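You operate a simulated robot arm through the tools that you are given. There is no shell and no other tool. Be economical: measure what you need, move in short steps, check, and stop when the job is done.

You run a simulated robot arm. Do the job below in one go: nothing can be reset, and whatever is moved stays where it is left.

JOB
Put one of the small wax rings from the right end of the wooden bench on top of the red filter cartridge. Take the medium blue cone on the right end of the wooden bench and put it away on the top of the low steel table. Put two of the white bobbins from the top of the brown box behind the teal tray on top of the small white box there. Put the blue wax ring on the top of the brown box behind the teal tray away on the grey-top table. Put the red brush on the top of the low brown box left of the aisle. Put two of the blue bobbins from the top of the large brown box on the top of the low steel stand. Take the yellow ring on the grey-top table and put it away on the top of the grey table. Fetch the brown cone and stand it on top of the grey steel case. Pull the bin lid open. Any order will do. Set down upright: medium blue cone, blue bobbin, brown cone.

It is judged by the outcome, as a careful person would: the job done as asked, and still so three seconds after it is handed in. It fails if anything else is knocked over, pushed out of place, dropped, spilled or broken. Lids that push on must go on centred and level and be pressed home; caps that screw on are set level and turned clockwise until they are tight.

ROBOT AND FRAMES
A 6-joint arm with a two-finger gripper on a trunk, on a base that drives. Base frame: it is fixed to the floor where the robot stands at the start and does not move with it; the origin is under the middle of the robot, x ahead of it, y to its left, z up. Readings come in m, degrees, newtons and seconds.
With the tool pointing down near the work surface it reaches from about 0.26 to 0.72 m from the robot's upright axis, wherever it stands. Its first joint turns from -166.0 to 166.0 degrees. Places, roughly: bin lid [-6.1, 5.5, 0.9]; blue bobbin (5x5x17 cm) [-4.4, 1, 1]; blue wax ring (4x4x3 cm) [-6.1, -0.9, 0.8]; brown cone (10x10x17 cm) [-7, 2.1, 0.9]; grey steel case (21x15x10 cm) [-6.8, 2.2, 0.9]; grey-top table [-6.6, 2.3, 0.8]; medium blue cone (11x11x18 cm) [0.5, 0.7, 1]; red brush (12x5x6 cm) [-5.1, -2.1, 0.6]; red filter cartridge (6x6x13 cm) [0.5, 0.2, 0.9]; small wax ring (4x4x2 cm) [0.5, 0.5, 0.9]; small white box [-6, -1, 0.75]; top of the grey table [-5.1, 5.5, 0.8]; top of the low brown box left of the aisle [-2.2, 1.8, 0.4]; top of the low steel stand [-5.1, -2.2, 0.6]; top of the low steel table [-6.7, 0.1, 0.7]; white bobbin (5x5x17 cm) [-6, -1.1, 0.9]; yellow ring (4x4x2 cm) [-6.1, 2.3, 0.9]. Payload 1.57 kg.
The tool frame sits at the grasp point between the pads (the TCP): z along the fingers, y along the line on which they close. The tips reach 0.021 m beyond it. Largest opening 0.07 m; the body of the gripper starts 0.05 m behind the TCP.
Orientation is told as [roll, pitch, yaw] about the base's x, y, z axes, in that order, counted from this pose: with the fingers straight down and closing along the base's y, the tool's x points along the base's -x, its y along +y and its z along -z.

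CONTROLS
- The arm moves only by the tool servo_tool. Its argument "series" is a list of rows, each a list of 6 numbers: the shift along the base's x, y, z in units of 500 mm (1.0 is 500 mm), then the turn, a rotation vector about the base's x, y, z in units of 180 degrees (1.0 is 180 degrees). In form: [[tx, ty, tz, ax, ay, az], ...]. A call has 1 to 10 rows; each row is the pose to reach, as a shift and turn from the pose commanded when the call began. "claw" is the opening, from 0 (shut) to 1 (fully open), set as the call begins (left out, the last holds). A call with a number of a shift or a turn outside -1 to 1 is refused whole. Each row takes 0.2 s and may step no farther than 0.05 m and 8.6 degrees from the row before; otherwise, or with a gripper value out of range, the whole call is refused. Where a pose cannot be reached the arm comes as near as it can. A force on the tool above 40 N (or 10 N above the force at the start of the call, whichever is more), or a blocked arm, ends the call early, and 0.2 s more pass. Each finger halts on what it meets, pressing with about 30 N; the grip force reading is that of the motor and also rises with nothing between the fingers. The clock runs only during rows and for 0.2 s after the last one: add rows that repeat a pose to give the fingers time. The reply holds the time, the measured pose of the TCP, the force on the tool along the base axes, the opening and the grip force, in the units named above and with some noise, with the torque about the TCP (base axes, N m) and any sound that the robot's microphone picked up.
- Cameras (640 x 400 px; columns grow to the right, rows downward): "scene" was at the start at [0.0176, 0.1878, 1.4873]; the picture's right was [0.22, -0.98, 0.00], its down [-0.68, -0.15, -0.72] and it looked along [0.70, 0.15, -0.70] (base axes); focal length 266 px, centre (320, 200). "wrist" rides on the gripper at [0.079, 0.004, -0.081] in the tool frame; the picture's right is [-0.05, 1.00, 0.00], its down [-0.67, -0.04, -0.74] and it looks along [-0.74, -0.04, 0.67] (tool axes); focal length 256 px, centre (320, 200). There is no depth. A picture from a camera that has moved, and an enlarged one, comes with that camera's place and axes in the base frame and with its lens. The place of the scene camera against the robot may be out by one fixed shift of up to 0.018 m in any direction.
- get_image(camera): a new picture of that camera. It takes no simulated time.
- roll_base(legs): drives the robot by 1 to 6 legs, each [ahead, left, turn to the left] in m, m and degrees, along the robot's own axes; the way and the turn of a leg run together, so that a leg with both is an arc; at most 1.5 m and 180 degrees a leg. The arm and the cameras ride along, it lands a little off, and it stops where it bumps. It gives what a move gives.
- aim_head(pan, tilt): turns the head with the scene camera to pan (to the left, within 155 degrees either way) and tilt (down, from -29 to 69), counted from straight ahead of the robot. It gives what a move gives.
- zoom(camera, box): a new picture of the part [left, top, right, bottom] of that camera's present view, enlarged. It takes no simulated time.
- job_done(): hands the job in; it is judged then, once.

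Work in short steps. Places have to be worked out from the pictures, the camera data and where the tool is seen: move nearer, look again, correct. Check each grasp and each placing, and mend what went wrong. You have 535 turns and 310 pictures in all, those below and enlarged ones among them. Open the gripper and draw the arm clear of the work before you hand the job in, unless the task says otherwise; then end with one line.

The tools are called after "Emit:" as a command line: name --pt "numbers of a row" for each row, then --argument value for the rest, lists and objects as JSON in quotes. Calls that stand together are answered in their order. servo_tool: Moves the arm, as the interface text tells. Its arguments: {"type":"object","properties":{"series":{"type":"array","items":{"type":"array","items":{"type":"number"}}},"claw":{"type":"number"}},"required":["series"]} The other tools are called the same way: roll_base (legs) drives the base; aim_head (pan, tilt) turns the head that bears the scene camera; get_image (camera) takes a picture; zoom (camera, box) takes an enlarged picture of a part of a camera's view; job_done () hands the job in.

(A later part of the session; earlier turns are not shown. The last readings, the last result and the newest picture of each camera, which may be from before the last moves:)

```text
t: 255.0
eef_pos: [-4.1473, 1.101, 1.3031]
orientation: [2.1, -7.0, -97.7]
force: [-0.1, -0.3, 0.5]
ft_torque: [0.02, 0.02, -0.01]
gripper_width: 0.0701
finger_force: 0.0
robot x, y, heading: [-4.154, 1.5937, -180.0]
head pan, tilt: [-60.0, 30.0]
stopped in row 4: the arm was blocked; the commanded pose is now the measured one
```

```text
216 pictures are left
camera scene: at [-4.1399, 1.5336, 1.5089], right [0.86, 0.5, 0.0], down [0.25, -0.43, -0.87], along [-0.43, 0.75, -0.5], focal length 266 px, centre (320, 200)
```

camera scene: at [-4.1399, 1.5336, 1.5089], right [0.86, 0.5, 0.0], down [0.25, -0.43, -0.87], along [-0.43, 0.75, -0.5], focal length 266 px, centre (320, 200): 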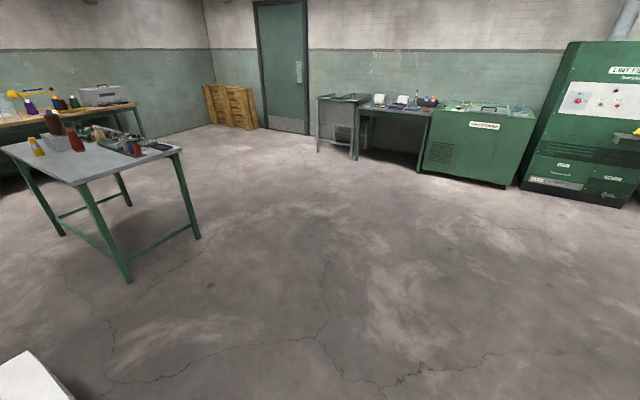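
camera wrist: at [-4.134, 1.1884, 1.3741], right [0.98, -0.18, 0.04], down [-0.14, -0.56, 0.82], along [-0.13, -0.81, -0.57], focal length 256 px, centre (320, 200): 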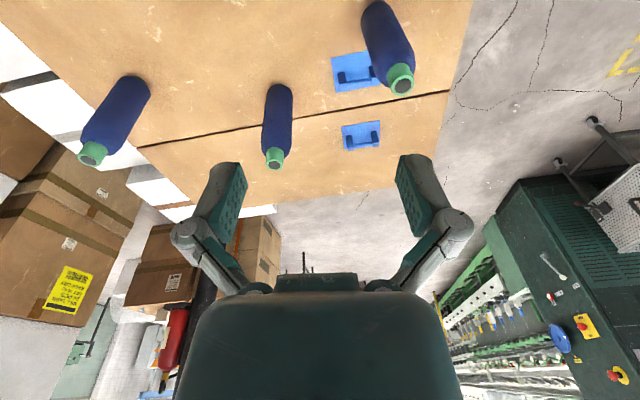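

The head mast stands on the robot's left side, which is what the arm hits when working high on the left. I'll swing the arm back to the front, turn the robot around, and take the bobbins on its right side.

Emit:
servo_tool --pt "-0.07 0.045 0 0.01 0 0" --pt "-0.14 0.09 0 0.02 0.003 0" --pt "-0.21 0.135 0 0.03 0.006 0" --pt "-0.28 0.18 0 0.04 0.006 0" --pt "-0.35 0.225 0 0.04 0.006 -0.03" --pt "-0.42 0.27 0 0.04 0.006 -0.06" --pt "-0.506 0.318 0 0.04 0.006 -0.09"

Emit:
servo_tool --pt "-0.036 0.076 0 0 0 -0.035" --pt "-0.072 0.152 0 0 0 -0.07" --pt "-0.108 0.23 0 0 0 -0.105" --pt "-0.144 0.306 0 0 0 -0.14" --pt "-0.18 0.382 0 0 0 -0.175" --pt "-0.2 0.46 0 0 0 -0.21" --pt "-0.2 0.55 0 0 0 -0.25"

Emit:
roll_base --legs '[[0, -0.35, 0], [0, 0, -90], [0, 0, -90]]'

```text
t: 256.6
eef_pos: [-4.4, 1.2613, 1.3052]
orientation: [-0.9, -0.8, -113.7]
force: [0.3, 0.6, 0.5]
ft_torque: [0.0, 0.02, 0.02]
gripper_width: 0.0701
finger_force: 0.1
robot x, y, heading: [-4.154, 1.5942, -179.9]
head pan, tilt: [-60.0, 30.0]
```

```text
t: 258.2
eef_pos: [-4.4986, 1.5378, 1.3041]
orientation: [-0.9, -0.6, -158.8]
force: [0.1, -0.5, 0.3]
ft_torque: [-0.02, 0.0, 0.0]
gripper_width: 0.07
finger_force: 0.0
robot x, y, heading: [-4.1525, 1.6002, -179.9]
head pan, tilt: [-60.0, 30.0]
```

```text
t: 268.2
eef_pos: [-3.805, 2.0071, 1.304]
orientation: [-0.9, -0.5, 21.2]
force: [0.2, 0.2, -0.4]
ft_torque: [-0.03, 0.03, 0.01]
gripper_width: 0.0701
finger_force: 0.0
robot x, y, heading: [-4.1564, 1.9503, 0.0]
head pan, tilt: [-60.0, 30.0]
```

Now facing +x. I'll strafe right beside the box and swing the arm to the right side.

Emit:
roll_base --legs '[[0, -0.35, 0]]'

Emit:
servo_tool --pt "0.004 -0.083 0 0 0 -0.044" --pt "0.008 -0.166 0 0 0 -0.088" --pt "0.012 -0.249 0 0 0 -0.132" --pt "0.016 -0.332 0 0 0 -0.176" --pt "0.02 -0.414 0 0 0 -0.22"

Emit:
servo_tool --pt "-0.036 -0.072 0 0 0 -0.044" --pt "-0.072 -0.144 0 0 0 -0.088" --pt "-0.108 -0.216 0 0 0 -0.132" --pt "-0.144 -0.288 0 0 0 -0.176" --pt "-0.18 -0.36 0 0 0 -0.22"

Emit:
servo_tool --pt "-0.068 -0.036 -0.02 0 0 -0.036" --pt "-0.136 -0.072 -0.04 0 0 -0.072" --pt "-0.204 -0.108 -0.06 0 0 -0.108" --pt "-0.272 -0.144 -0.08 0 0 -0.144" --pt "-0.34 -0.18 -0.1 0 0 -0.177"

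Emit:
get_image --camera "wrist"

```text
t: 270.4
eef_pos: [-3.805, 1.6592, 1.3046]
orientation: [-1.0, -0.6, 21.0]
force: [-0.5, 0.3, -0.2]
ft_torque: [-0.01, -0.02, 0.0]
gripper_width: 0.07
finger_force: 0.0
robot x, y, heading: [-4.1584, 1.5964, 0.3]
head pan, tilt: [-60.0, 30.0]
```

```text
t: 271.6
eef_pos: [-3.7957, 1.4468, 1.3038]
orientation: [-0.8, -0.6, -18.7]
force: [-0.1, -0.7, -0.1]
ft_torque: [0.06, 0.01, -0.03]
gripper_width: 0.0698
finger_force: 0.0
robot x, y, heading: [-4.1513, 1.5944, -0.0]
head pan, tilt: [-60.0, 30.0]
```

```text
t: 272.8
eef_pos: [-3.8875, 1.2673, 1.3059]
orientation: [-0.8, -0.6, -58.3]
force: [0.1, -0.6, -1.0]
ft_torque: [0.02, -0.06, 0.01]
gripper_width: 0.0698
finger_force: 0.0
robot x, y, heading: [-4.1533, 1.5949, -0.0]
head pan, tilt: [-60.0, 30.0]
```

```text
t: 274.0
eef_pos: [-4.057, 1.1776, 1.254]
orientation: [-0.8, -0.6, -90.1]
force: [0.3, -0.4, 0.4]
ft_torque: [0.0, 0.01, 0.03]
gripper_width: 0.0697
finger_force: 0.1
robot x, y, heading: [-4.1529, 1.5947, -0.4]
head pan, tilt: [-60.0, 30.0]
```

```text
215 pictures are left
camera wrist: at [-4.0513, 1.2577, 1.3347], right [1.0, -0.06, -0.01], down [-0.03, -0.66, 0.75], along [-0.05, -0.75, -0.66], focal length 256 px, centre (320, 200)
```

wrist: 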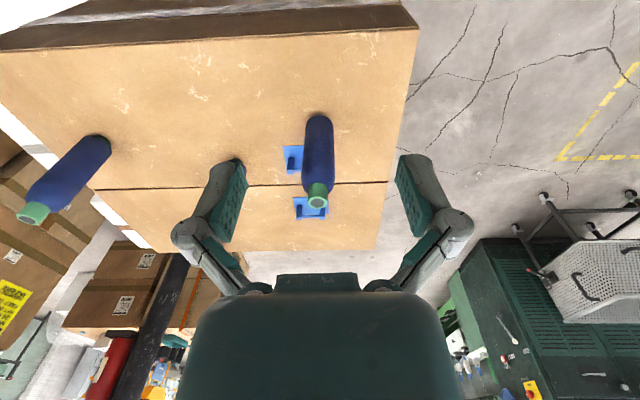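

Clear view of the bobbin now. I'll move closer for triangulation.

Emit:
servo_tool --pt "-0.01 -0.06 0 0 0 0" --pt "-0.02 -0.12 0 0 0 0" --pt "-0.02 -0.16 0 0 0 0" --pt "-0.02 -0.16 0 0 0 0"

Emit:
get_image --camera "wrist"

```text
t: 275.0
eef_pos: [-4.0648, 1.1, 1.256]
orientation: [-1.0, -0.7, -90.0]
force: [0.2, 0.8, 0.8]
ft_torque: [-0.02, -0.01, -0.01]
gripper_width: 0.0699
finger_force: 0.0
robot x, y, heading: [-4.1521, 1.5989, 0.0]
head pan, tilt: [-60.0, 30.0]
```

```text
214 pictures are left
camera wrist: at [-4.0615, 1.1799, 1.3355], right [1.0, -0.05, -0.01], down [-0.02, -0.66, 0.75], along [-0.05, -0.75, -0.66], focal length 256 px, centre (320, 200)
```

wrist: 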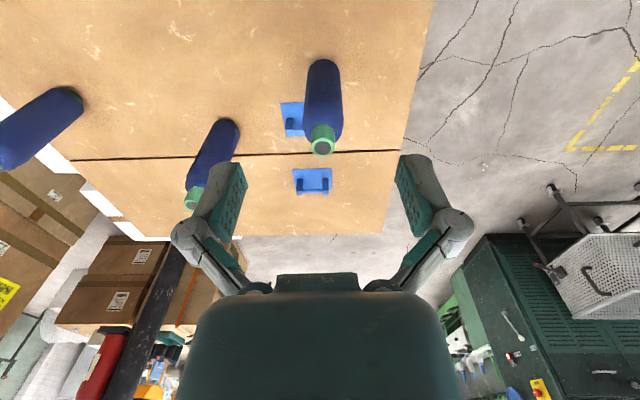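

The bobbin top is at (−4.072, 1.01, 1.107). I'll position above it and check before descending.

Emit:
servo_tool --pt "-0.007 -0.09 0 0.004 -0.0056 0" --pt "-0.014 -0.18 0 0.004 -0.0056 0" --pt "-0.014 -0.18 -0.09 0.004 -0.0056 0" --pt "-0.014 -0.18 -0.17 0.004 -0.0056 0" --pt "-0.014 -0.18 -0.17 0.004 -0.0056 0"

Emit:
get_image --camera "wrist"

```text
t: 276.2
eef_pos: [-4.0739, 1.0044, 1.1673]
orientation: [0.1, 0.2, -90.0]
force: [1.3, 0.5, -0.5]
ft_torque: [0.01, 0.01, -0.01]
gripper_width: 0.0699
finger_force: 0.0
out of reach, approached as far as the arm can: row 2
robot x, y, heading: [-4.1505, 1.5966, -0.0]
head pan, tilt: [-60.0, 30.0]
```

```text
213 pictures are left
camera wrist: at [-4.0696, 1.0836, 1.2493], right [1.0, -0.05, 0.0], down [-0.04, -0.67, 0.74], along [-0.04, -0.74, -0.67], focal length 256 px, centre (320, 200)
```

wrist: 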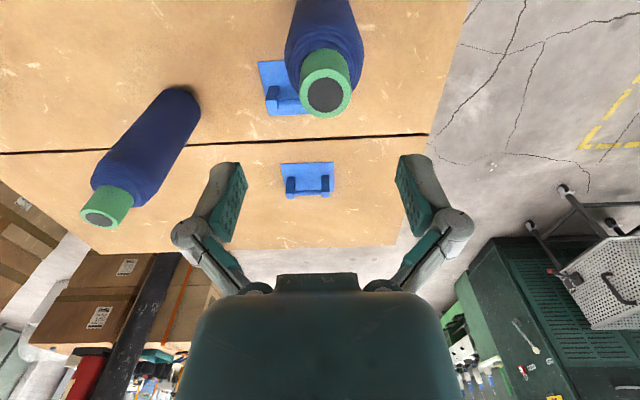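

A small correction (+0.012 in y), then descend to grip just below the neck.

Emit:
servo_tool --pt "0.007 0.024 -0.05 0 0 0" --pt "0.007 0.024 -0.1 0 0 0" --pt "0.007 0.024 -0.1 0 0 0"

Emit:
get_image --camera "wrist"

```text
t: 277.0
eef_pos: [-4.0685, 1.0175, 1.1178]
orientation: [0.1, 0.2, -90.0]
force: [0.5, 0.0, -0.3]
ft_torque: [-0.01, -0.02, -0.04]
gripper_width: 0.07
finger_force: 0.0
robot x, y, heading: [-4.1537, 1.5992, -0.3]
head pan, tilt: [-60.0, 30.0]
```

```text
212 pictures are left
camera wrist: at [-4.0658, 1.0974, 1.2005], right [1.0, -0.05, 0.0], down [-0.04, -0.67, 0.74], along [-0.04, -0.74, -0.67], focal length 256 px, centre (320, 200)
```

wrist: 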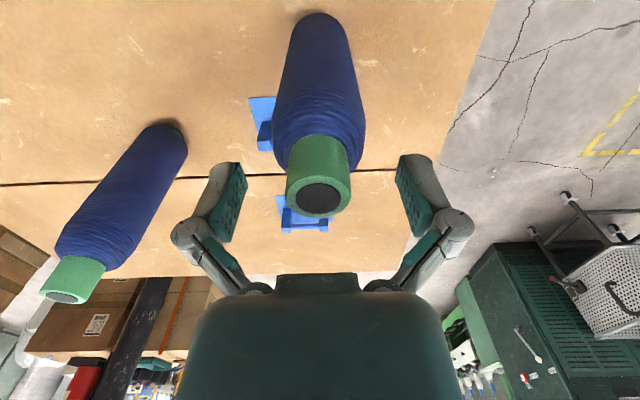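

The green neck spans about z 1.10–1.127. I'll raise slightly and close on the neck.

Emit:
servo_tool --pt "0 0 0.012 0 0 0" --pt "0 0 0.012 0 0 0" --pt "0 0 0.012 0 0 0" --pt "0 0 0.012 0 0 0" --claw 0

Emit:
get_image --camera "wrist"

```text
t: 278.0
eef_pos: [-4.0691, 1.0202, 1.1262]
orientation: [0.0, 0.1, -90.0]
force: [0.1, 2.0, 5.3]
ft_torque: [0.38, -0.07, 0.02]
gripper_width: 0.0319
finger_force: 30.2
robot x, y, heading: [-4.1521, 1.5999, -0.2]
head pan, tilt: [-60.0, 30.0]
```

```text
211 pictures are left
camera wrist: at [-4.0659, 1.1, 1.2077], right [1.0, -0.05, 0.0], down [-0.04, -0.67, 0.74], along [-0.04, -0.74, -0.67], focal length 256 px, centre (320, 200)
```

wrist: 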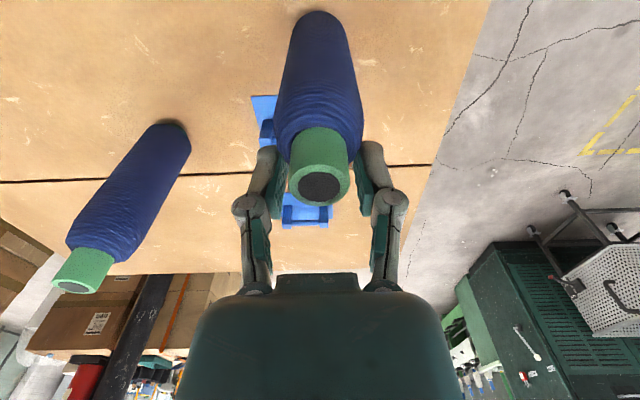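

Held by the neck. I'll lift, retract, and check.

Emit:
servo_tool --pt "0 0 0.04 0 0 0" --pt "0 0.02 0.1 0 0 0" --pt "0 0.08 0.14 0 0 0" --pt "0 0.16 0.18 0 0 0" --pt "0 0.25 0.2 0 0 0" --pt "0 0.34 0.2 0 0 0" --pt "0 0.34 0.2 0 0 0"

Emit:
get_image --camera "wrist"

```text
t: 279.6
eef_pos: [-4.0696, 1.1912, 1.2257]
orientation: [0.1, 0.0, -90.1]
force: [0.5, -0.6, -1.4]
ft_torque: [-0.02, 0.0, 0.01]
gripper_width: 0.0319
finger_force: 29.7
robot x, y, heading: [-4.152, 1.597, -0.3]
head pan, tilt: [-60.0, 30.0]
```

```text
210 pictures are left
camera wrist: at [-4.0663, 1.2703, 1.3063], right [1.0, -0.05, 0.0], down [-0.04, -0.67, 0.74], along [-0.04, -0.74, -0.67], focal length 256 px, centre (320, 200)
```

wrist: 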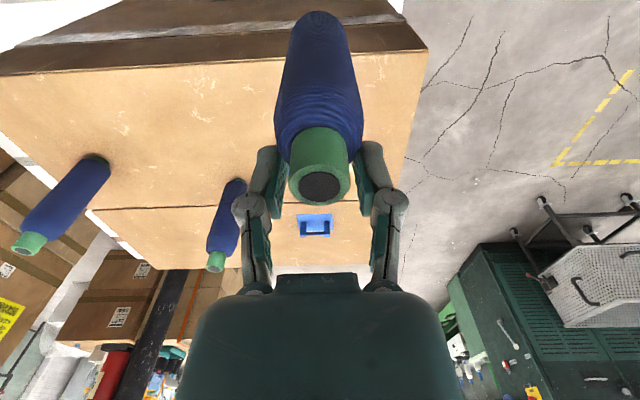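

The bobbin is held. I'll swing it to the robot's front before driving south to the steel stand.

Emit:
servo_tool --pt "0.088 0.044 0 0 0 0.044" --pt "0.176 0.088 0 0 0 0.088" --pt "0.264 0.132 0 0 0 0.132" --pt "0.352 0.176 0 0 0 0.176" --pt "0.44 0.22 0 0 0 0.22"

Emit:
servo_tool --pt "0.034 0.084 0 0 0 0.042" --pt "0.068 0.168 0 0 0 0.084" --pt "0.102 0.252 0 0 0 0.126" --pt "0.136 0.336 0 0 0 0.168" --pt "0.17 0.42 0 0 0 0.21" --pt "0.2 0.5 0 0 0 0.25"

Emit:
roll_base --legs '[[0.45, 0.08, 0], [0.45, 0, 0], [0, 0, -90], [1.3, 0, 0]]'

Emit:
aim_head --pan 20 --tilt 25

Emit:
get_image --camera "scene"

```text
t: 280.8
eef_pos: [-3.8504, 1.3003, 1.2259]
orientation: [0.1, 0.0, -50.3]
force: [-0.3, -0.5, -1.1]
ft_torque: [-0.03, 0.0, 0.02]
gripper_width: 0.0321
finger_force: 29.7
robot x, y, heading: [-4.1547, 1.5968, -0.4]
head pan, tilt: [-60.0, 30.0]
```

```text
t: 282.2
eef_pos: [-3.7488, 1.5535, 1.2241]
orientation: [0.1, 0.0, -5.3]
force: [-0.3, 0.0, -1.4]
ft_torque: [0.0, -0.03, 0.0]
gripper_width: 0.0319
finger_force: 29.8
robot x, y, heading: [-4.1514, 1.5955, -0.0]
head pan, tilt: [-60.0, 30.0]
```

```text
t: 297.2
eef_pos: [-3.2837, -0.0279, 1.2254]
orientation: [0.1, 0.1, -94.9]
force: [-0.7, 0.7, -1.6]
ft_torque: [-0.02, -0.01, -0.01]
gripper_width: 0.0303
finger_force: 29.9
robot x, y, heading: [-3.2434, 0.3823, -89.8]
head pan, tilt: [-60.0, 30.0]
```

```text
t: 298.8
eef_pos: [-3.284, -0.027, 1.2253]
orientation: [0.1, 0.0, -94.9]
force: [0.2, -0.2, -0.5]
ft_torque: [0.01, 0.0, 0.0]
gripper_width: 0.03
finger_force: 30.4
robot x, y, heading: [-3.2412, 0.3767, -89.8]
head pan, tilt: [20.0, 25.0]
```

```text
209 pictures are left
camera scene: at [-3.059, 0.3648, 1.517], right [-0.94, -0.35, 0.0], down [-0.15, 0.4, -0.91], along [0.32, -0.85, -0.42], focal length 266 px, centre (320, 200)
```

scene: 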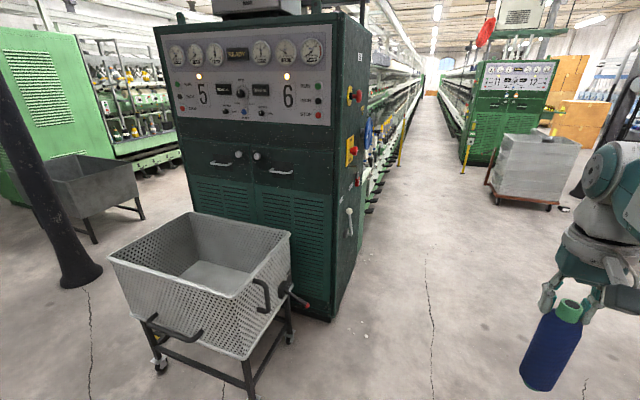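

The aisle south is clear. I'll drive on and then look toward the stand.

Emit:
roll_base --legs '[[1.3, -0.05, 0], [0.8, -0.2, 0]]'

Emit:
aim_head --pan -50 --tilt 30

Emit:
get_image --camera "scene"

```text
t: 309.4
eef_pos: [-3.498, -2.1407, 1.2247]
orientation: [0.1, 0.1, -94.2]
force: [-0.6, 0.2, -1.0]
ft_torque: [0.03, -0.05, 0.02]
gripper_width: 0.0287
finger_force: 29.8
robot x, y, heading: [-3.4596, -1.733, -89.0]
head pan, tilt: [20.0, 25.0]
```

```text
t: 310.8
eef_pos: [-3.498, -2.1406, 1.2246]
orientation: [0.1, 0.1, -94.2]
force: [0.6, -0.4, -1.2]
ft_torque: [0.0, 0.01, -0.03]
gripper_width: 0.0287
finger_force: 29.5
robot x, y, heading: [-3.4636, -1.7363, -88.8]
head pan, tilt: [-50.0, 30.0]
```

```text
208 pictures are left
camera scene: at [-3.3788, -1.7177, 1.5091], right [-0.66, 0.75, 0.0], down [0.38, 0.33, -0.87], along [-0.65, -0.57, -0.5], focal length 266 px, centre (320, 200)
```

scene: 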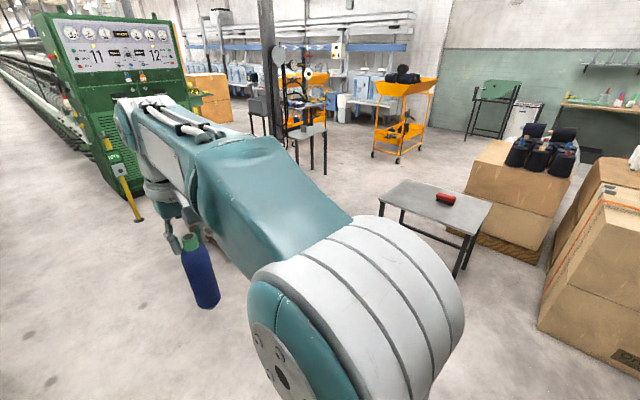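

The grip width keeps shrinking, so I'll check the bobbin in the wrist view.

Emit:
get_image --camera "wrist"

```text
207 pictures are left
camera wrist: at [-3.4888, -2.0607, 1.3064], right [0.99, -0.13, 0.0], down [-0.09, -0.66, 0.74], along [-0.09, -0.74, -0.67], focal length 256 px, centre (320, 200)
```

wrist: 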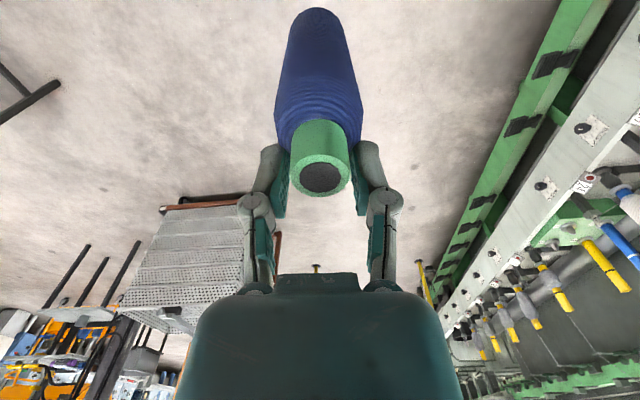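

It slipped only a few millimetres. I'll turn west and approach the stand gently.

Emit:
roll_base --legs '[[0, 0, -91], [0.9, 0.45, 0]]'

Emit:
aim_head --pan 0 --tilt 45

Emit:
get_image --camera "scene"

Emit:
get_image --camera "wrist"

```text
t: 319.8
eef_pos: [-4.7634, -2.1419, 1.2243]
orientation: [0.1, 0.1, 174.5]
force: [-0.6, 0.1, -0.5]
ft_torque: [0.03, 0.03, -0.03]
gripper_width: 0.0275
finger_force: 30.4
robot x, y, heading: [-4.3587, -2.1895, 179.8]
head pan, tilt: [-50.0, 30.0]
```

```text
t: 321.0
eef_pos: [-4.7625, -2.1428, 1.2242]
orientation: [0.1, 0.1, 174.5]
force: [-0.2, -1.4, -1.5]
ft_torque: [0.0, 0.01, 0.0]
gripper_width: 0.0274
finger_force: 30.4
robot x, y, heading: [-4.3558, -2.1899, 179.5]
head pan, tilt: [0.0, 45.0]
```

```text
206 pictures are left
camera scene: at [-4.3851, -2.3296, 1.4864], right [0.0, 1.0, 0.0], down [0.71, 0.0, -0.71], along [-0.71, 0.0, -0.71], focal length 266 px, centre (320, 200)
```

scene: 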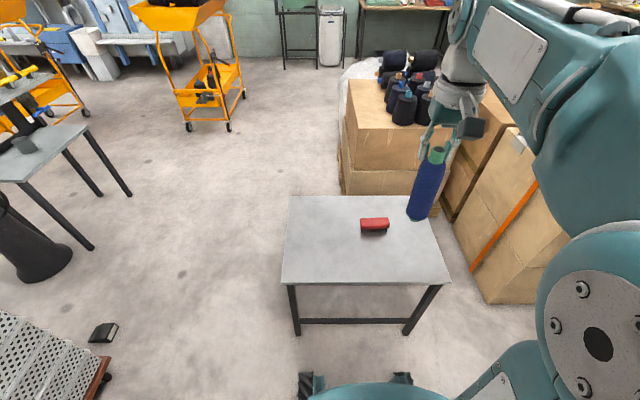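

```text
205 pictures are left
camera wrist: at [-4.6852, -2.1542, 1.3064], right [-0.15, -0.99, 0.0], down [-0.66, 0.1, 0.74], along [-0.74, 0.11, -0.67], focal length 256 px, centre (320, 200)
```

wrist: 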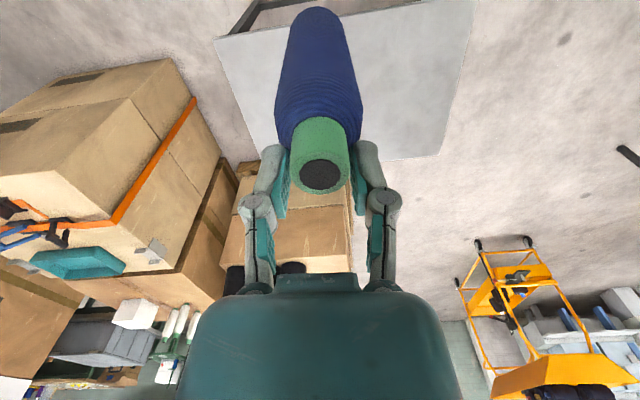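

The stand top spans x −5.30…−4.85, y −2.47…−1.86, with the brush at (−5.10, −2.10). I'll move 0.1 m closer and bring the bobbin over (−5.03, −2.36).

Emit:
roll_base --legs '[[0.1, 0, 0]]'

Emit:
servo_tool --pt "-0.03 -0.06 -0.04 0 0 0" --pt "-0.07 -0.12 -0.08 0 0 0" --pt "-0.11 -0.18 -0.12 0 0 0" --pt "-0.15 -0.24 -0.16 0 0 0" --pt "-0.2 -0.3 -0.2 0 0 0" --pt "-0.25 -0.36 -0.24 0 0 0" --pt "-0.3 -0.4 -0.29 0 0 0" --pt "-0.34 -0.436 -0.34 0 0 0" --pt "-0.34 -0.436 -0.42 0 0 0" --pt "-0.34 -0.436 -0.5 0 0 0"

Emit:
get_image --camera "scene"

```text
t: 322.2
eef_pos: [-4.8636, -2.1429, 1.2247]
orientation: [0.1, 0.1, 174.5]
force: [0.4, 0.2, -1.1]
ft_torque: [-0.03, 0.02, 0.03]
gripper_width: 0.0272
finger_force: 30.0
robot x, y, heading: [-4.4587, -2.1897, 179.8]
head pan, tilt: [0.0, 45.0]
```

```text
t: 324.4
eef_pos: [-5.0314, -2.3623, 0.9748]
orientation: [0.1, 0.0, 174.5]
force: [0.7, 0.4, -1.0]
ft_torque: [0.02, 0.03, -0.01]
gripper_width: 0.0272
finger_force: 29.7
robot x, y, heading: [-4.4581, -2.1877, 179.8]
head pan, tilt: [0.0, 45.0]
```

```text
204 pictures are left
camera scene: at [-4.4859, -2.3307, 1.4862], right [0.0, 1.0, 0.0], down [0.71, 0.0, -0.71], along [-0.71, 0.0, -0.71], focal length 266 px, centre (320, 200)
```

scene: 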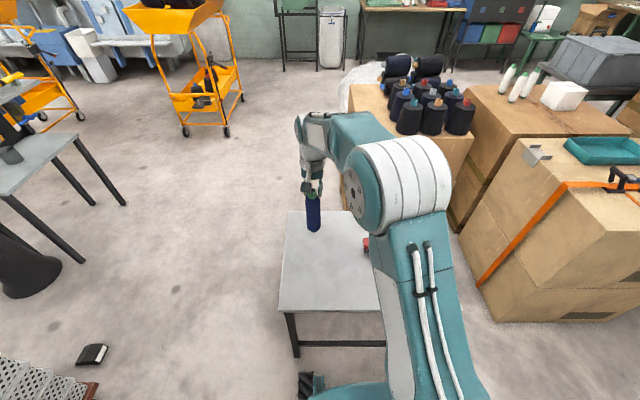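

Over the spot. I'll lower in stages to contact.

Emit:
servo_tool --pt "0 0 -0.08 0 0 0" --pt "0 0 -0.16 0 0 0" --pt "0 0 -0.24 0 0 0" --pt "0 0 -0.32 0 0 0" --pt "0 0 -0.328 0 0 0" --pt "0 0 -0.336 0 0 0" --pt "0 0 -0.344 0 0 0" --pt "0 0 -0.352 0 0 0" --pt "0 0 -0.36 0 0 0"

Emit:
get_image --camera "wrist"

Emit:
zoom --camera "scene" --box '[220, 130, 460, 310]'

```text
t: 326.4
eef_pos: [-5.0333, -2.3593, 0.7954]
orientation: [0.1, 0.1, 174.6]
force: [-0.1, 0.3, -1.7]
ft_torque: [-0.03, 0.03, 0.05]
gripper_width: 0.0273
finger_force: 30.0
robot x, y, heading: [-4.4611, -2.1925, 179.8]
head pan, tilt: [0.0, 45.0]
```

```text
203 pictures are left
camera wrist: at [-4.9549, -2.3719, 0.8762], right [-0.15, -0.99, 0.0], down [-0.66, 0.1, 0.74], along [-0.74, 0.11, -0.67], focal length 256 px, centre (320, 200)
```

wrist: 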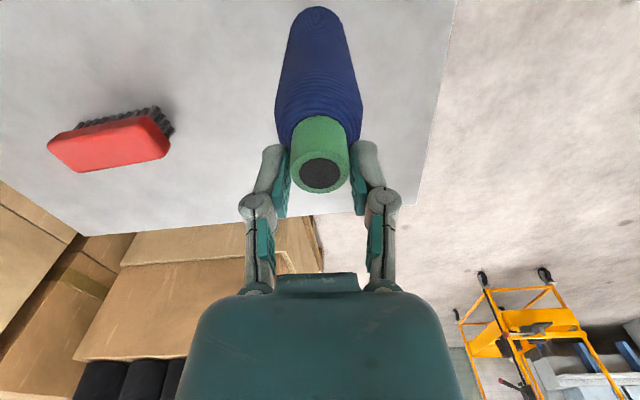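

```text
2.22 times, centred on (340, 220) of scene
camera zoom: at [-4.4862, -2.3307, 1.4862], right [0.0, 1.0, 0.0], down [0.71, 0.0, -0.71], along [-0.71, 0.0, -0.71], focal length 590 px, centre (276, 156)
```

zoom: 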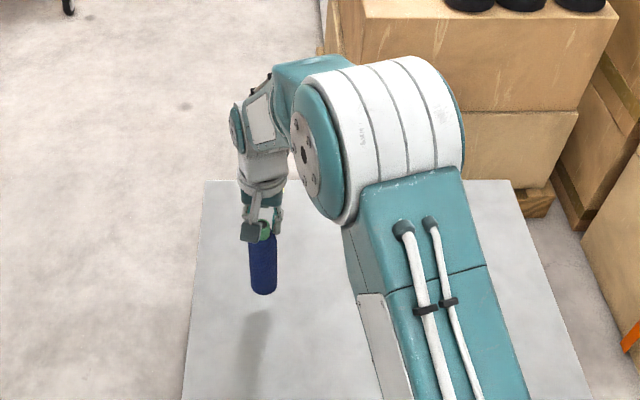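

Still above. Continuing down slowly.

Emit:
servo_tool --pt "0 0 -0.007 0 0 0" --pt "0 0 -0.014 0 0 0" --pt "0 0 -0.021 0 0 0" --pt "0 0 -0.028 0 0 0" --pt "0 0 -0.035 0 0 0" --pt "0 0 -0.042 0 0 0" --pt "0 0 -0.049 0 0 0" --pt "0 0 -0.056 0 0 0" --pt "0 0 -0.063 0 0 0" --pt "0 0 -0.07 0 0 0"

```text
t: 328.6
eef_pos: [-5.0331, -2.3592, 0.7599]
orientation: [0.2, 0.1, 174.5]
force: [0.7, 0.1, -0.3]
ft_torque: [0.0, 0.0, 0.01]
gripper_width: 0.0
finger_force: 28.9
robot x, y, heading: [-4.4561, -2.1906, 179.9]
head pan, tilt: [0.0, 45.0]
```

The fingers slipped off the tapered neck on contact. I'll check that the bobbin stands.

Emit:
get_image --camera "wrist"

Emit:
zoom --camera "scene" --box '[220, 130, 460, 310]'

```text
201 pictures are left
camera wrist: at [-4.9549, -2.3719, 0.8411], right [-0.15, -0.99, 0.0], down [-0.66, 0.1, 0.74], along [-0.74, 0.11, -0.67], focal length 256 px, centre (320, 200)
```

wrist: 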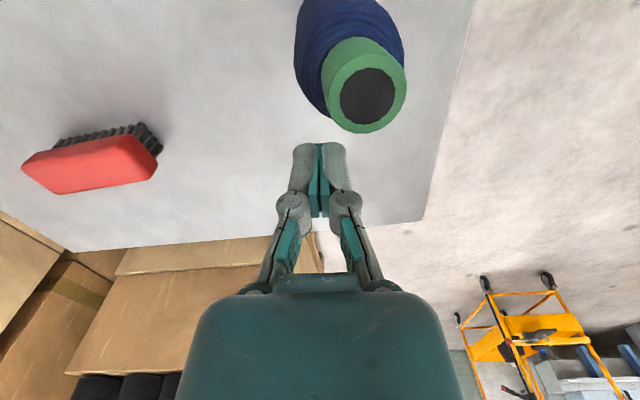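

```text
2.22 times, centred on (340, 220) of scene
camera zoom: at [-4.4862, -2.3306, 1.4863], right [0.0, 1.0, 0.0], down [0.71, 0.0, -0.71], along [-0.71, 0.0, -0.71], focal length 590 px, centre (276, 156)
```

zoom: 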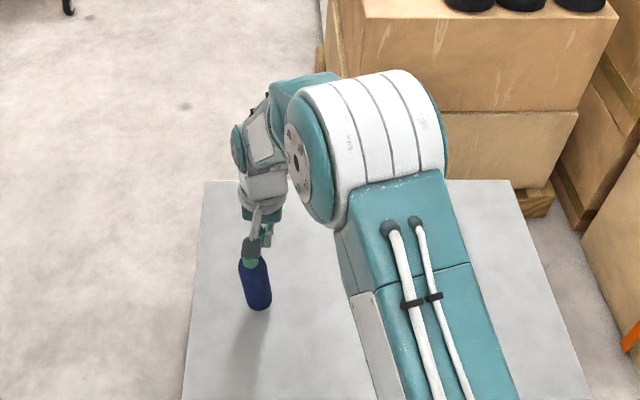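

The bobbin leans about 14° against the closed fingers. I'll ease the fingers back so it settles upright, and look.

Emit:
servo_tool --pt "-0.03 0.02 0 0 0 0" --pt "-0.06 0.04 0 0 0 0" --pt "-0.09 0.06 0 0 0 0"

Emit:
get_image --camera "wrist"

Emit:
zoom --camera "scene" --box '[220, 130, 460, 310]'

```text
t: 329.4
eef_pos: [-5.0776, -2.3301, 0.7587]
orientation: [0.2, 0.1, 174.5]
force: [0.9, -0.1, 0.2]
ft_torque: [-0.01, -0.02, -0.01]
gripper_width: 0.0001
finger_force: 28.6
robot x, y, heading: [-4.4574, -2.1879, 180.0]
head pan, tilt: [0.0, 45.0]
```

```text
199 pictures are left
camera wrist: at [-4.9999, -2.3419, 0.8406], right [-0.15, -0.99, 0.0], down [-0.66, 0.1, 0.74], along [-0.74, 0.11, -0.67], focal length 256 px, centre (320, 200)
```

wrist: 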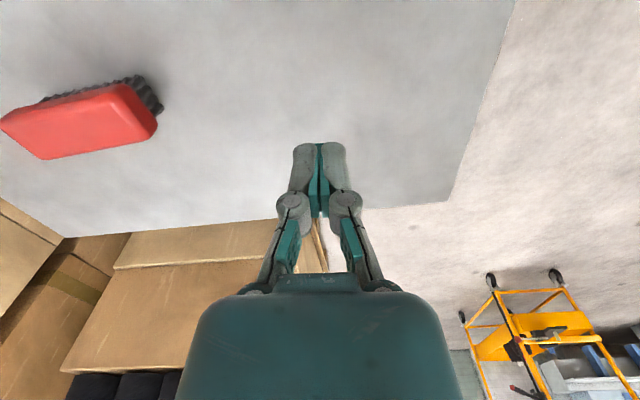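

```text
2.22 times, centred on (340, 220) of scene
camera zoom: at [-4.4863, -2.3302, 1.4863], right [0.0, 1.0, 0.0], down [0.71, 0.0, -0.71], along [-0.71, 0.0, -0.71], focal length 590 px, centre (276, 156)
```

zoom: 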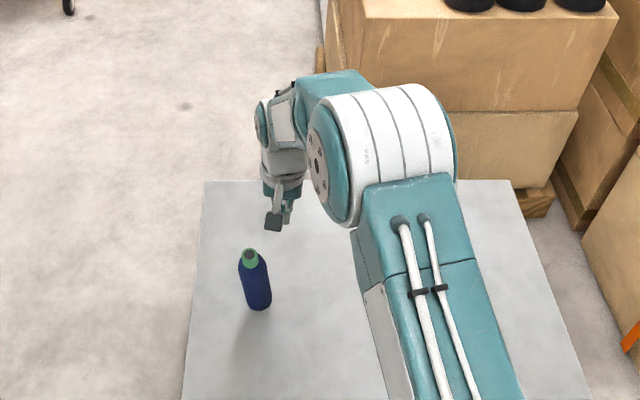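

It appears to be standing. I'll lift the gripper clear and check that it's settled.

Emit:
servo_tool --pt "0 0 0.08 0 0 0" --pt "0 0 0.17 0 0 0" --pt "0 0 0.26 0 0 0" --pt "0 0 0.35 0 0 0" --pt "0 0 0.44 0 0 0" --claw 1

Emit:
get_image --camera "wrist"

Emit:
zoom --camera "scene" --box '[220, 130, 460, 310]'

```text
t: 330.6
eef_pos: [-5.0773, -2.3285, 0.9805]
orientation: [0.1, 0.1, 174.6]
force: [0.2, 0.0, 0.1]
ft_torque: [0.0, -0.01, -0.03]
gripper_width: 0.0699
finger_force: 0.0
robot x, y, heading: [-4.4566, -2.1892, 180.0]
head pan, tilt: [0.0, 45.0]
```

```text
197 pictures are left
camera wrist: at [-4.9997, -2.3401, 1.0612], right [-0.15, -0.99, 0.0], down [-0.66, 0.1, 0.74], along [-0.73, 0.11, -0.67], focal length 256 px, centre (320, 200)
```

wrist: 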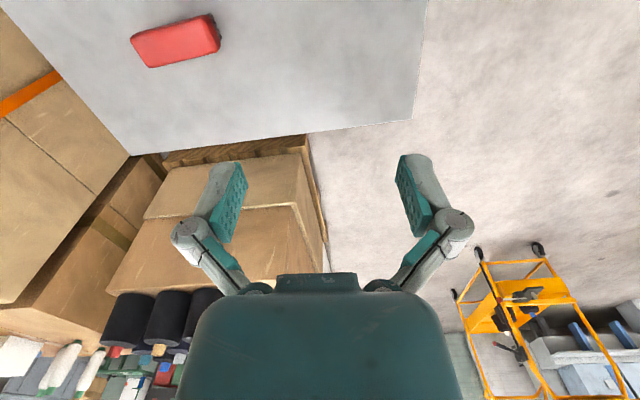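

```text
2.22 times, centred on (340, 220) of scene
camera zoom: at [-4.4861, -2.3302, 1.4863], right [0.0, 1.0, 0.0], down [0.71, 0.0, -0.71], along [-0.71, 0.0, -0.71], focal length 590 px, centre (276, 156)
```

zoom: 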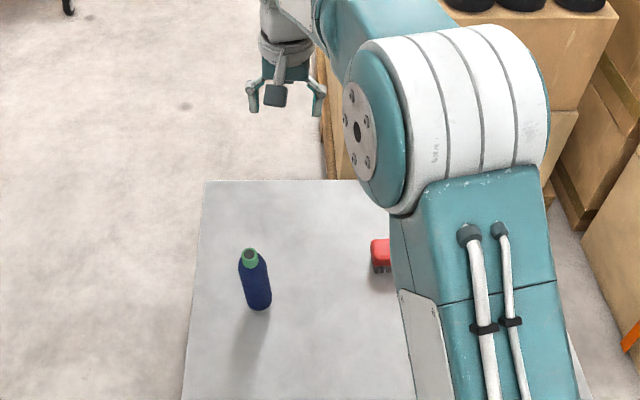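

The bobbin is standing still at about (−5.02, −2.357). Now the brush: it lies along y, centred near (−5.088, −2.12). I'll move above it and turn the fingers across its width.

Emit:
servo_tool --pt "-0.002 0.042 -0.01 0 0 -0.0447" --pt "-0.004 0.084 -0.02 0 0 -0.0894" --pt "-0.006 0.126 -0.04 0 0 -0.1341" --pt "-0.008 0.168 -0.06 0 0 -0.1788" --pt "-0.01 0.21 -0.08 0 0 -0.2235" --pt "-0.012 0.252 -0.1 0 0 -0.2682" --pt "-0.014 0.294 -0.12 0 0 -0.3129" --pt "-0.016 0.336 -0.15 0 0 -0.3576" --pt "-0.019 0.378 -0.18 0 0 -0.4023" --pt "-0.022 0.418 -0.2 0 0 -0.447"

Emit:
get_image --camera "wrist"

```text
t: 332.8
eef_pos: [-5.0888, -2.1204, 0.8799]
orientation: [0.2, 0.1, 93.9]
force: [-0.6, 0.8, -0.3]
ft_torque: [0.01, -0.02, 0.02]
gripper_width: 0.0698
finger_force: 0.2
robot x, y, heading: [-4.4604, -2.1895, 179.7]
head pan, tilt: [0.0, 45.0]
```

```text
195 pictures are left
camera wrist: at [-5.0883, -2.1995, 0.9606], right [-1.0, -0.01, 0.0], down [-0.01, 0.67, 0.74], along [-0.01, 0.74, -0.67], focal length 256 px, centre (320, 200)
```

wrist: 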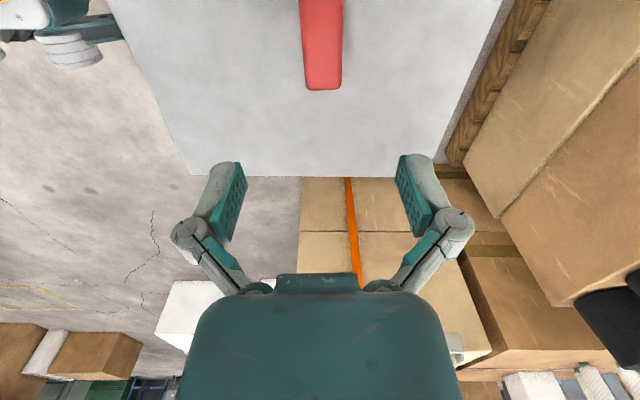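

The brush is aligned between the fingers. I'll descend in stages.

Emit:
servo_tool --pt "-0.002 0 -0.09 0 0 0" --pt "-0.004 0 -0.18 0 0 0" --pt "-0.004 0 -0.27 0 0 0" --pt "-0.004 0 -0.36 0 0 0" --pt "-0.004 0 -0.4 0 0 0" --pt "-0.004 0 -0.4 0 0 0"

Emit:
get_image --camera "wrist"

```text
t: 334.2
eef_pos: [-5.0898, -2.1207, 0.6795]
orientation: [0.0, -0.1, 94.0]
force: [0.4, 0.0, -0.2]
ft_torque: [0.01, 0.02, 0.02]
gripper_width: 0.07
finger_force: 0.2
robot x, y, heading: [-4.4556, -2.1893, 179.7]
head pan, tilt: [0.0, 45.0]
```

```text
194 pictures are left
camera wrist: at [-5.089, -2.1998, 0.7609], right [-1.0, -0.02, 0.0], down [-0.01, 0.67, 0.74], along [-0.01, 0.74, -0.67], focal length 256 px, centre (320, 200)
```

wrist: 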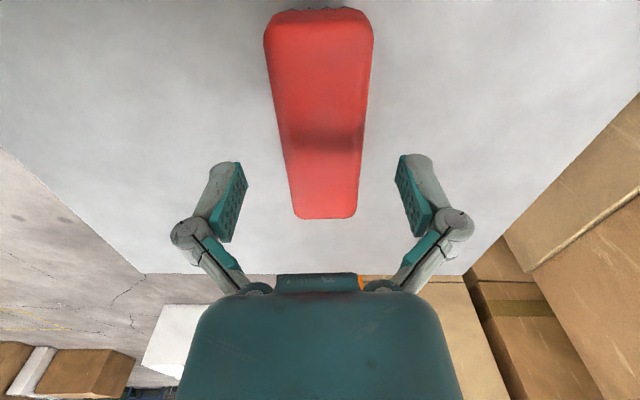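

Aligned; brush top ≈0.646. I'll lower to 0.634 and close.

Emit:
servo_tool --pt "-0.003 0.005 -0.05 0 0 0" --pt "-0.003 0.005 -0.091 0 0 0" --pt "-0.003 0.005 -0.091 0 0 0"

Emit:
servo_tool --pt "0 0 0 0 0 0" --pt "0 0 0 0 0 0" --pt "0 0 0 0 0 0" --claw 0

Emit:
servo_tool --pt "0 0 0.06 0 0 0" --pt "0 0 0.14 0 0 0" --pt "0 0 0.22 0 0 0" --pt "0 0 0.22 0 0 0"

Emit:
get_image --camera "wrist"

```text
t: 335.0
eef_pos: [-5.0921, -2.1177, 0.6342]
orientation: [0.1, 0.0, 94.0]
force: [-0.7, -0.1, -0.4]
ft_torque: [0.0, 0.01, -0.03]
gripper_width: 0.0702
finger_force: 0.2
robot x, y, heading: [-4.4608, -2.1897, 179.9]
head pan, tilt: [0.0, 45.0]
```

```text
t: 335.8
eef_pos: [-5.0924, -2.1175, 0.6361]
orientation: [0.2, 0.0, 94.0]
force: [2.4, 0.8, 22.8]
ft_torque: [0.01, -0.08, -0.07]
gripper_width: 0.0441
finger_force: 29.7
robot x, y, heading: [-4.4549, -2.1864, 179.8]
head pan, tilt: [0.0, 45.0]
```

```text
t: 336.8
eef_pos: [-5.0936, -2.1177, 0.7444]
orientation: [-0.1, 0.0, 94.0]
force: [-0.1, 0.4, -1.1]
ft_torque: [0.01, -0.03, 0.01]
gripper_width: 0.044
finger_force: 29.7
robot x, y, heading: [-4.4578, -2.1901, 179.6]
head pan, tilt: [0.0, 45.0]
```

```text
193 pictures are left
camera wrist: at [-5.0926, -2.1976, 0.8258], right [-1.0, -0.02, 0.0], down [-0.01, 0.67, 0.74], along [-0.01, 0.74, -0.67], focal length 256 px, centre (320, 200)
```

wrist: 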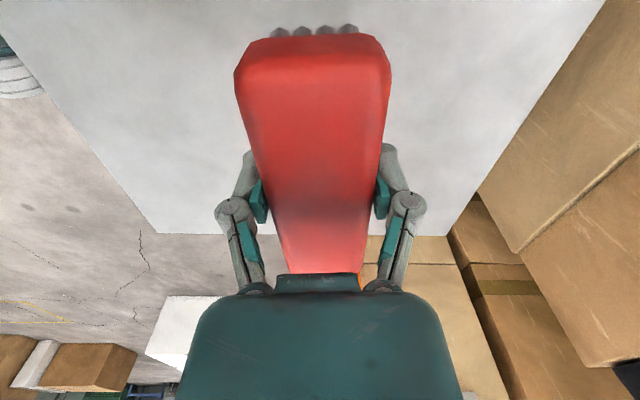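

The brush is held. I'll raise, retract, and drive back to the low brown box near (−2.2, 1.8).

Emit:
servo_tool --pt "0 0 0.09 0 0 0" --pt "0 0 0.18 0 0 0" --pt "0.03 0 0.26 0 0 0" --pt "0.08 0 0.34 0 0 0" --pt "0.14 0 0.41 0 0 0" --pt "0.2 0 0.48 0 0 0" --pt "0.26 0 0.55 0 0 0" --pt "0.32 0 0.61 0 0 0" --pt "0.38 0 0.67 0 0 0" --pt "0.44 0 0.72 0 0 0"

Emit:
roll_base --legs '[[-0.9, 0, 0], [0, 0, -90], [1.3, -0.05, 0], [1.2, -0.05, 0]]'

Emit:
aim_head --pan -30 --tilt 25

Emit:
get_image --camera "scene"

```text
t: 339.0
eef_pos: [-4.8727, -2.1179, 1.1059]
orientation: [0.1, 0.0, 94.1]
force: [-0.2, 0.3, -1.5]
ft_torque: [0.01, -0.04, 0.01]
gripper_width: 0.0439
finger_force: 30.1
robot x, y, heading: [-4.4609, -2.1876, 179.8]
head pan, tilt: [0.0, 45.0]
```

```text
t: 359.4
eef_pos: [-3.3544, 0.7296, 1.1043]
orientation: [0.0, 0.0, 3.7]
force: [-0.1, -0.9, -1.0]
ft_torque: [0.02, 0.02, -0.01]
gripper_width: 0.0438
finger_force: 30.2
robot x, y, heading: [-3.4291, 0.3137, 89.4]
head pan, tilt: [0.0, 45.0]
```

```text
t: 360.4
eef_pos: [-3.3545, 0.7299, 1.1047]
orientation: [0.1, 0.0, 3.6]
force: [0.3, 0.3, -1.3]
ft_torque: [0.03, -0.03, -0.01]
gripper_width: 0.0438
finger_force: 30.0
robot x, y, heading: [-3.4258, 0.3136, 89.2]
head pan, tilt: [-30.0, 25.0]
```

```text
192 pictures are left
camera scene: at [-3.5393, 0.353, 1.517], right [0.86, -0.51, 0.0], down [-0.22, -0.36, -0.91], along [0.46, 0.78, -0.42], focal length 266 px, centre (320, 200)
```

scene: 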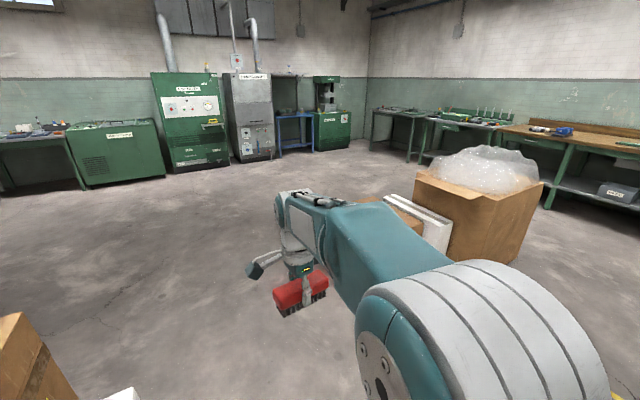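

The low box sits next to the white sheet and bubble-wrap box. I'll drive up and face it.

Emit:
roll_base --legs '[[0.75, -0.15, 0], [0.7, 0, 0], [0, 0, -90]]'

Emit:
aim_head --pan 0 --tilt 45

Emit:
get_image --camera "scene"

```text
t: 371.8
eef_pos: [-2.8487, 1.6882, 1.1035]
orientation: [0.2, 0.1, -86.4]
force: [-0.5, 0.5, -0.5]
ft_torque: [0.0, 0.0, 0.0]
gripper_width: 0.044
finger_force: 29.4
robot x, y, heading: [-3.2638, 1.7613, -0.8]
head pan, tilt: [-30.0, 25.0]
```

```text
t: 372.7
eef_pos: [-2.8478, 1.6882, 1.1042]
orientation: [0.1, 0.0, -86.4]
force: [0.0, -0.3, -1.1]
ft_torque: [-0.03, 0.01, -0.02]
gripper_width: 0.0437
finger_force: 29.9
robot x, y, heading: [-3.2597, 1.7601, -0.2]
head pan, tilt: [0.0, 45.0]
```

```text
191 pictures are left
camera scene: at [-3.2417, 1.9295, 1.4865], right [-0.01, -1.0, 0.0], down [-0.71, 0.01, -0.71], along [0.71, -0.01, -0.71], focal length 266 px, centre (320, 200)
```

scene: 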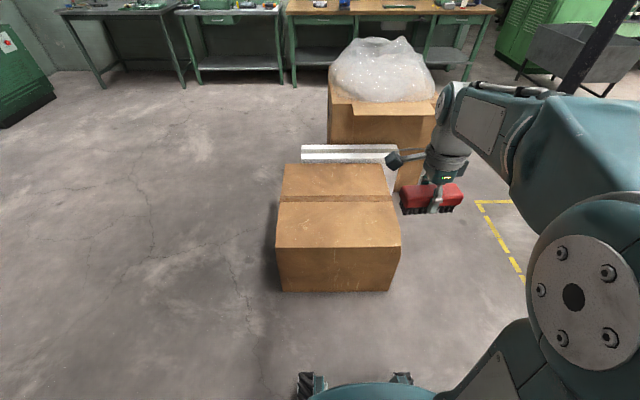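

The low box's top spans x −2.51…−1.87, y 1.56…2.13, z≈0.45. I'll move closer and bring the brush over it.

Emit:
roll_base --legs '[[0.36, 0, 0]]'

Emit:
servo_tool --pt "0.06 0.04 -0.05 0 0 0" --pt "0.12 0.08 -0.1 0 0 0" --pt "0.18 0.12 -0.15 0 0 0" --pt "0.24 0.16 -0.2 0 0 0" --pt "0.3 0.2 -0.25 0 0 0" --pt "0.34 0.22 -0.33 0 0 0" --pt "0.34 0.22 -0.42 0 0 0" --pt "0.34 0.22 -0.51 0 0 0" --pt "0.34 0.22 -0.6 0 0 0" --pt "0.34 0.22 -0.69 0 0 0"

Emit:
get_image --camera "scene"

Emit:
get_image --camera "wrist"

```text
t: 375.0
eef_pos: [-2.4918, 1.6838, 1.1039]
orientation: [0.1, 0.0, -86.6]
force: [0.4, 0.0, -0.7]
ft_torque: [0.0, -0.03, 0.01]
gripper_width: 0.0439
finger_force: 30.2
robot x, y, heading: [-2.9026, 1.7587, -0.7]
head pan, tilt: [0.0, 45.0]
```

```text
t: 377.2
eef_pos: [-2.3219, 1.7929, 0.7598]
orientation: [0.2, 0.1, -86.5]
force: [-1.5, -0.3, -0.8]
ft_torque: [0.0, -0.01, 0.01]
gripper_width: 0.0437
finger_force: 29.7
robot x, y, heading: [-2.9053, 1.7564, -0.6]
head pan, tilt: [0.0, 45.0]
```

```text
190 pictures are left
camera scene: at [-2.8839, 1.9261, 1.4863], right [-0.01, -1.0, 0.0], down [-0.71, 0.01, -0.71], along [0.71, -0.01, -0.71], focal length 266 px, centre (320, 200)
```

scene: 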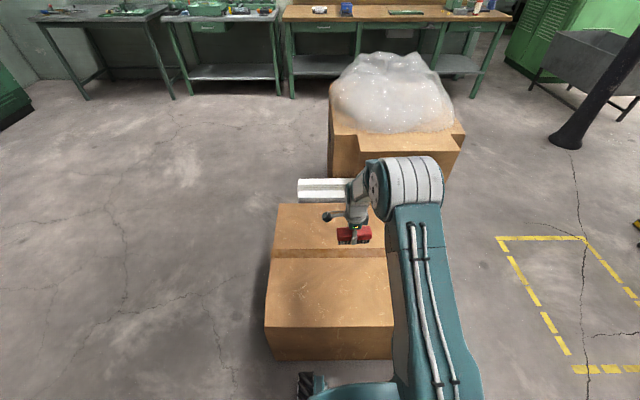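

```text
189 pictures are left
camera wrist: at [-2.3237, 1.8726, 0.8411], right [1.0, 0.01, 0.0], down [0.0, -0.67, 0.74], along [0.01, -0.74, -0.67], focal length 256 px, centre (320, 200)
```

wrist: 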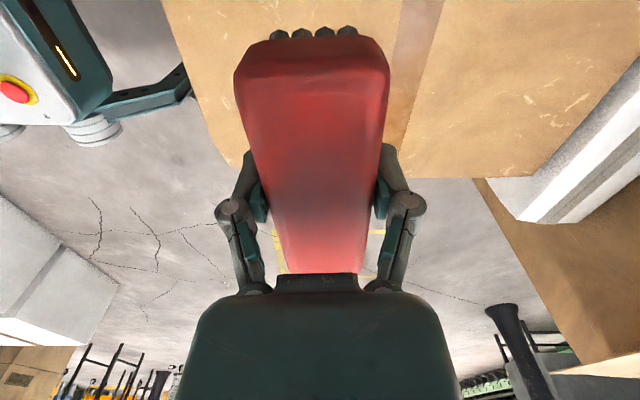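

It's over the box. I'll lower to contact.

Emit:
servo_tool --pt "0 0 -0.09 0 0 0" --pt "0 0 -0.18 0 0 0" --pt "0 0 -0.27 0 0 0" --pt "0 0 -0.36 0 0 0" --pt "0 0 -0.42 0 0 0" --pt "0 0 -0.44 0 0 0" --pt "0 0 -0.46 0 0 0" --pt "0 0 -0.48 0 0 0" --pt "0 0 -0.49 0 0 0" --pt "0 0 -0.5 0 0 0"

Emit:
get_image --camera "scene"

```text
t: 379.4
eef_pos: [-2.323, 1.7927, 0.5099]
orientation: [0.0, -0.1, -86.5]
force: [0.2, 0.1, -0.4]
ft_torque: [0.0, -0.01, 0.01]
gripper_width: 0.0438
finger_force: 30.3
robot x, y, heading: [-2.9064, 1.7562, -0.7]
head pan, tilt: [0.0, 45.0]
```

```text
188 pictures are left
camera scene: at [-2.8837, 1.9261, 1.4863], right [-0.01, -1.0, 0.0], down [-0.71, 0.01, -0.71], along [0.71, -0.01, -0.71], focal length 266 px, centre (320, 200)
```

scene: 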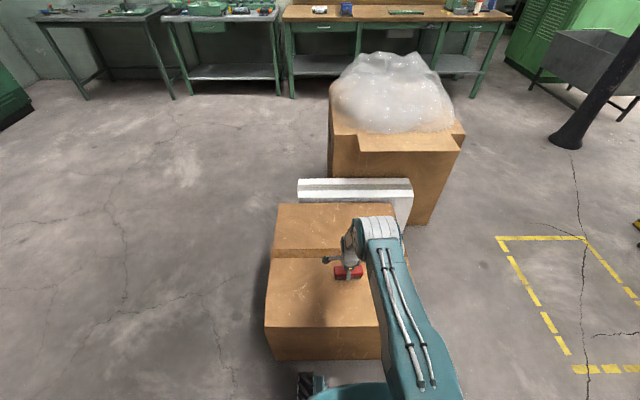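

Emit:
servo_tool --pt "0 0 -0.01 0 0 0" --pt "0 0 -0.02 0 0 0" --pt "0 0 -0.03 0 0 0" --pt "0 0 -0.04 0 0 0" --pt "0 0 -0.05 0 0 0" --pt "0 0 -0.06 0 0 0" --pt "0 0 -0.07 0 0 0" --pt "0 0 -0.08 0 0 0" --pt "0 0 -0.09 0 0 0" --pt "0 0 -0.1 0 0 0"

```text
t: 381.4
eef_pos: [-2.3212, 1.7922, 0.4701]
orientation: [0.3, -0.1, -86.5]
force: [-10.6, -1.2, 21.5]
ft_torque: [0.0, 0.07, 0.02]
gripper_width: 0.0432
finger_force: 30.1
robot x, y, heading: [-2.9059, 1.7597, -0.9]
head pan, tilt: [0.0, 45.0]
stopped in row 9: the force on the tool passed its limit at 48 N (the readings are from after the stop); the commanded pose is now the measured one
```

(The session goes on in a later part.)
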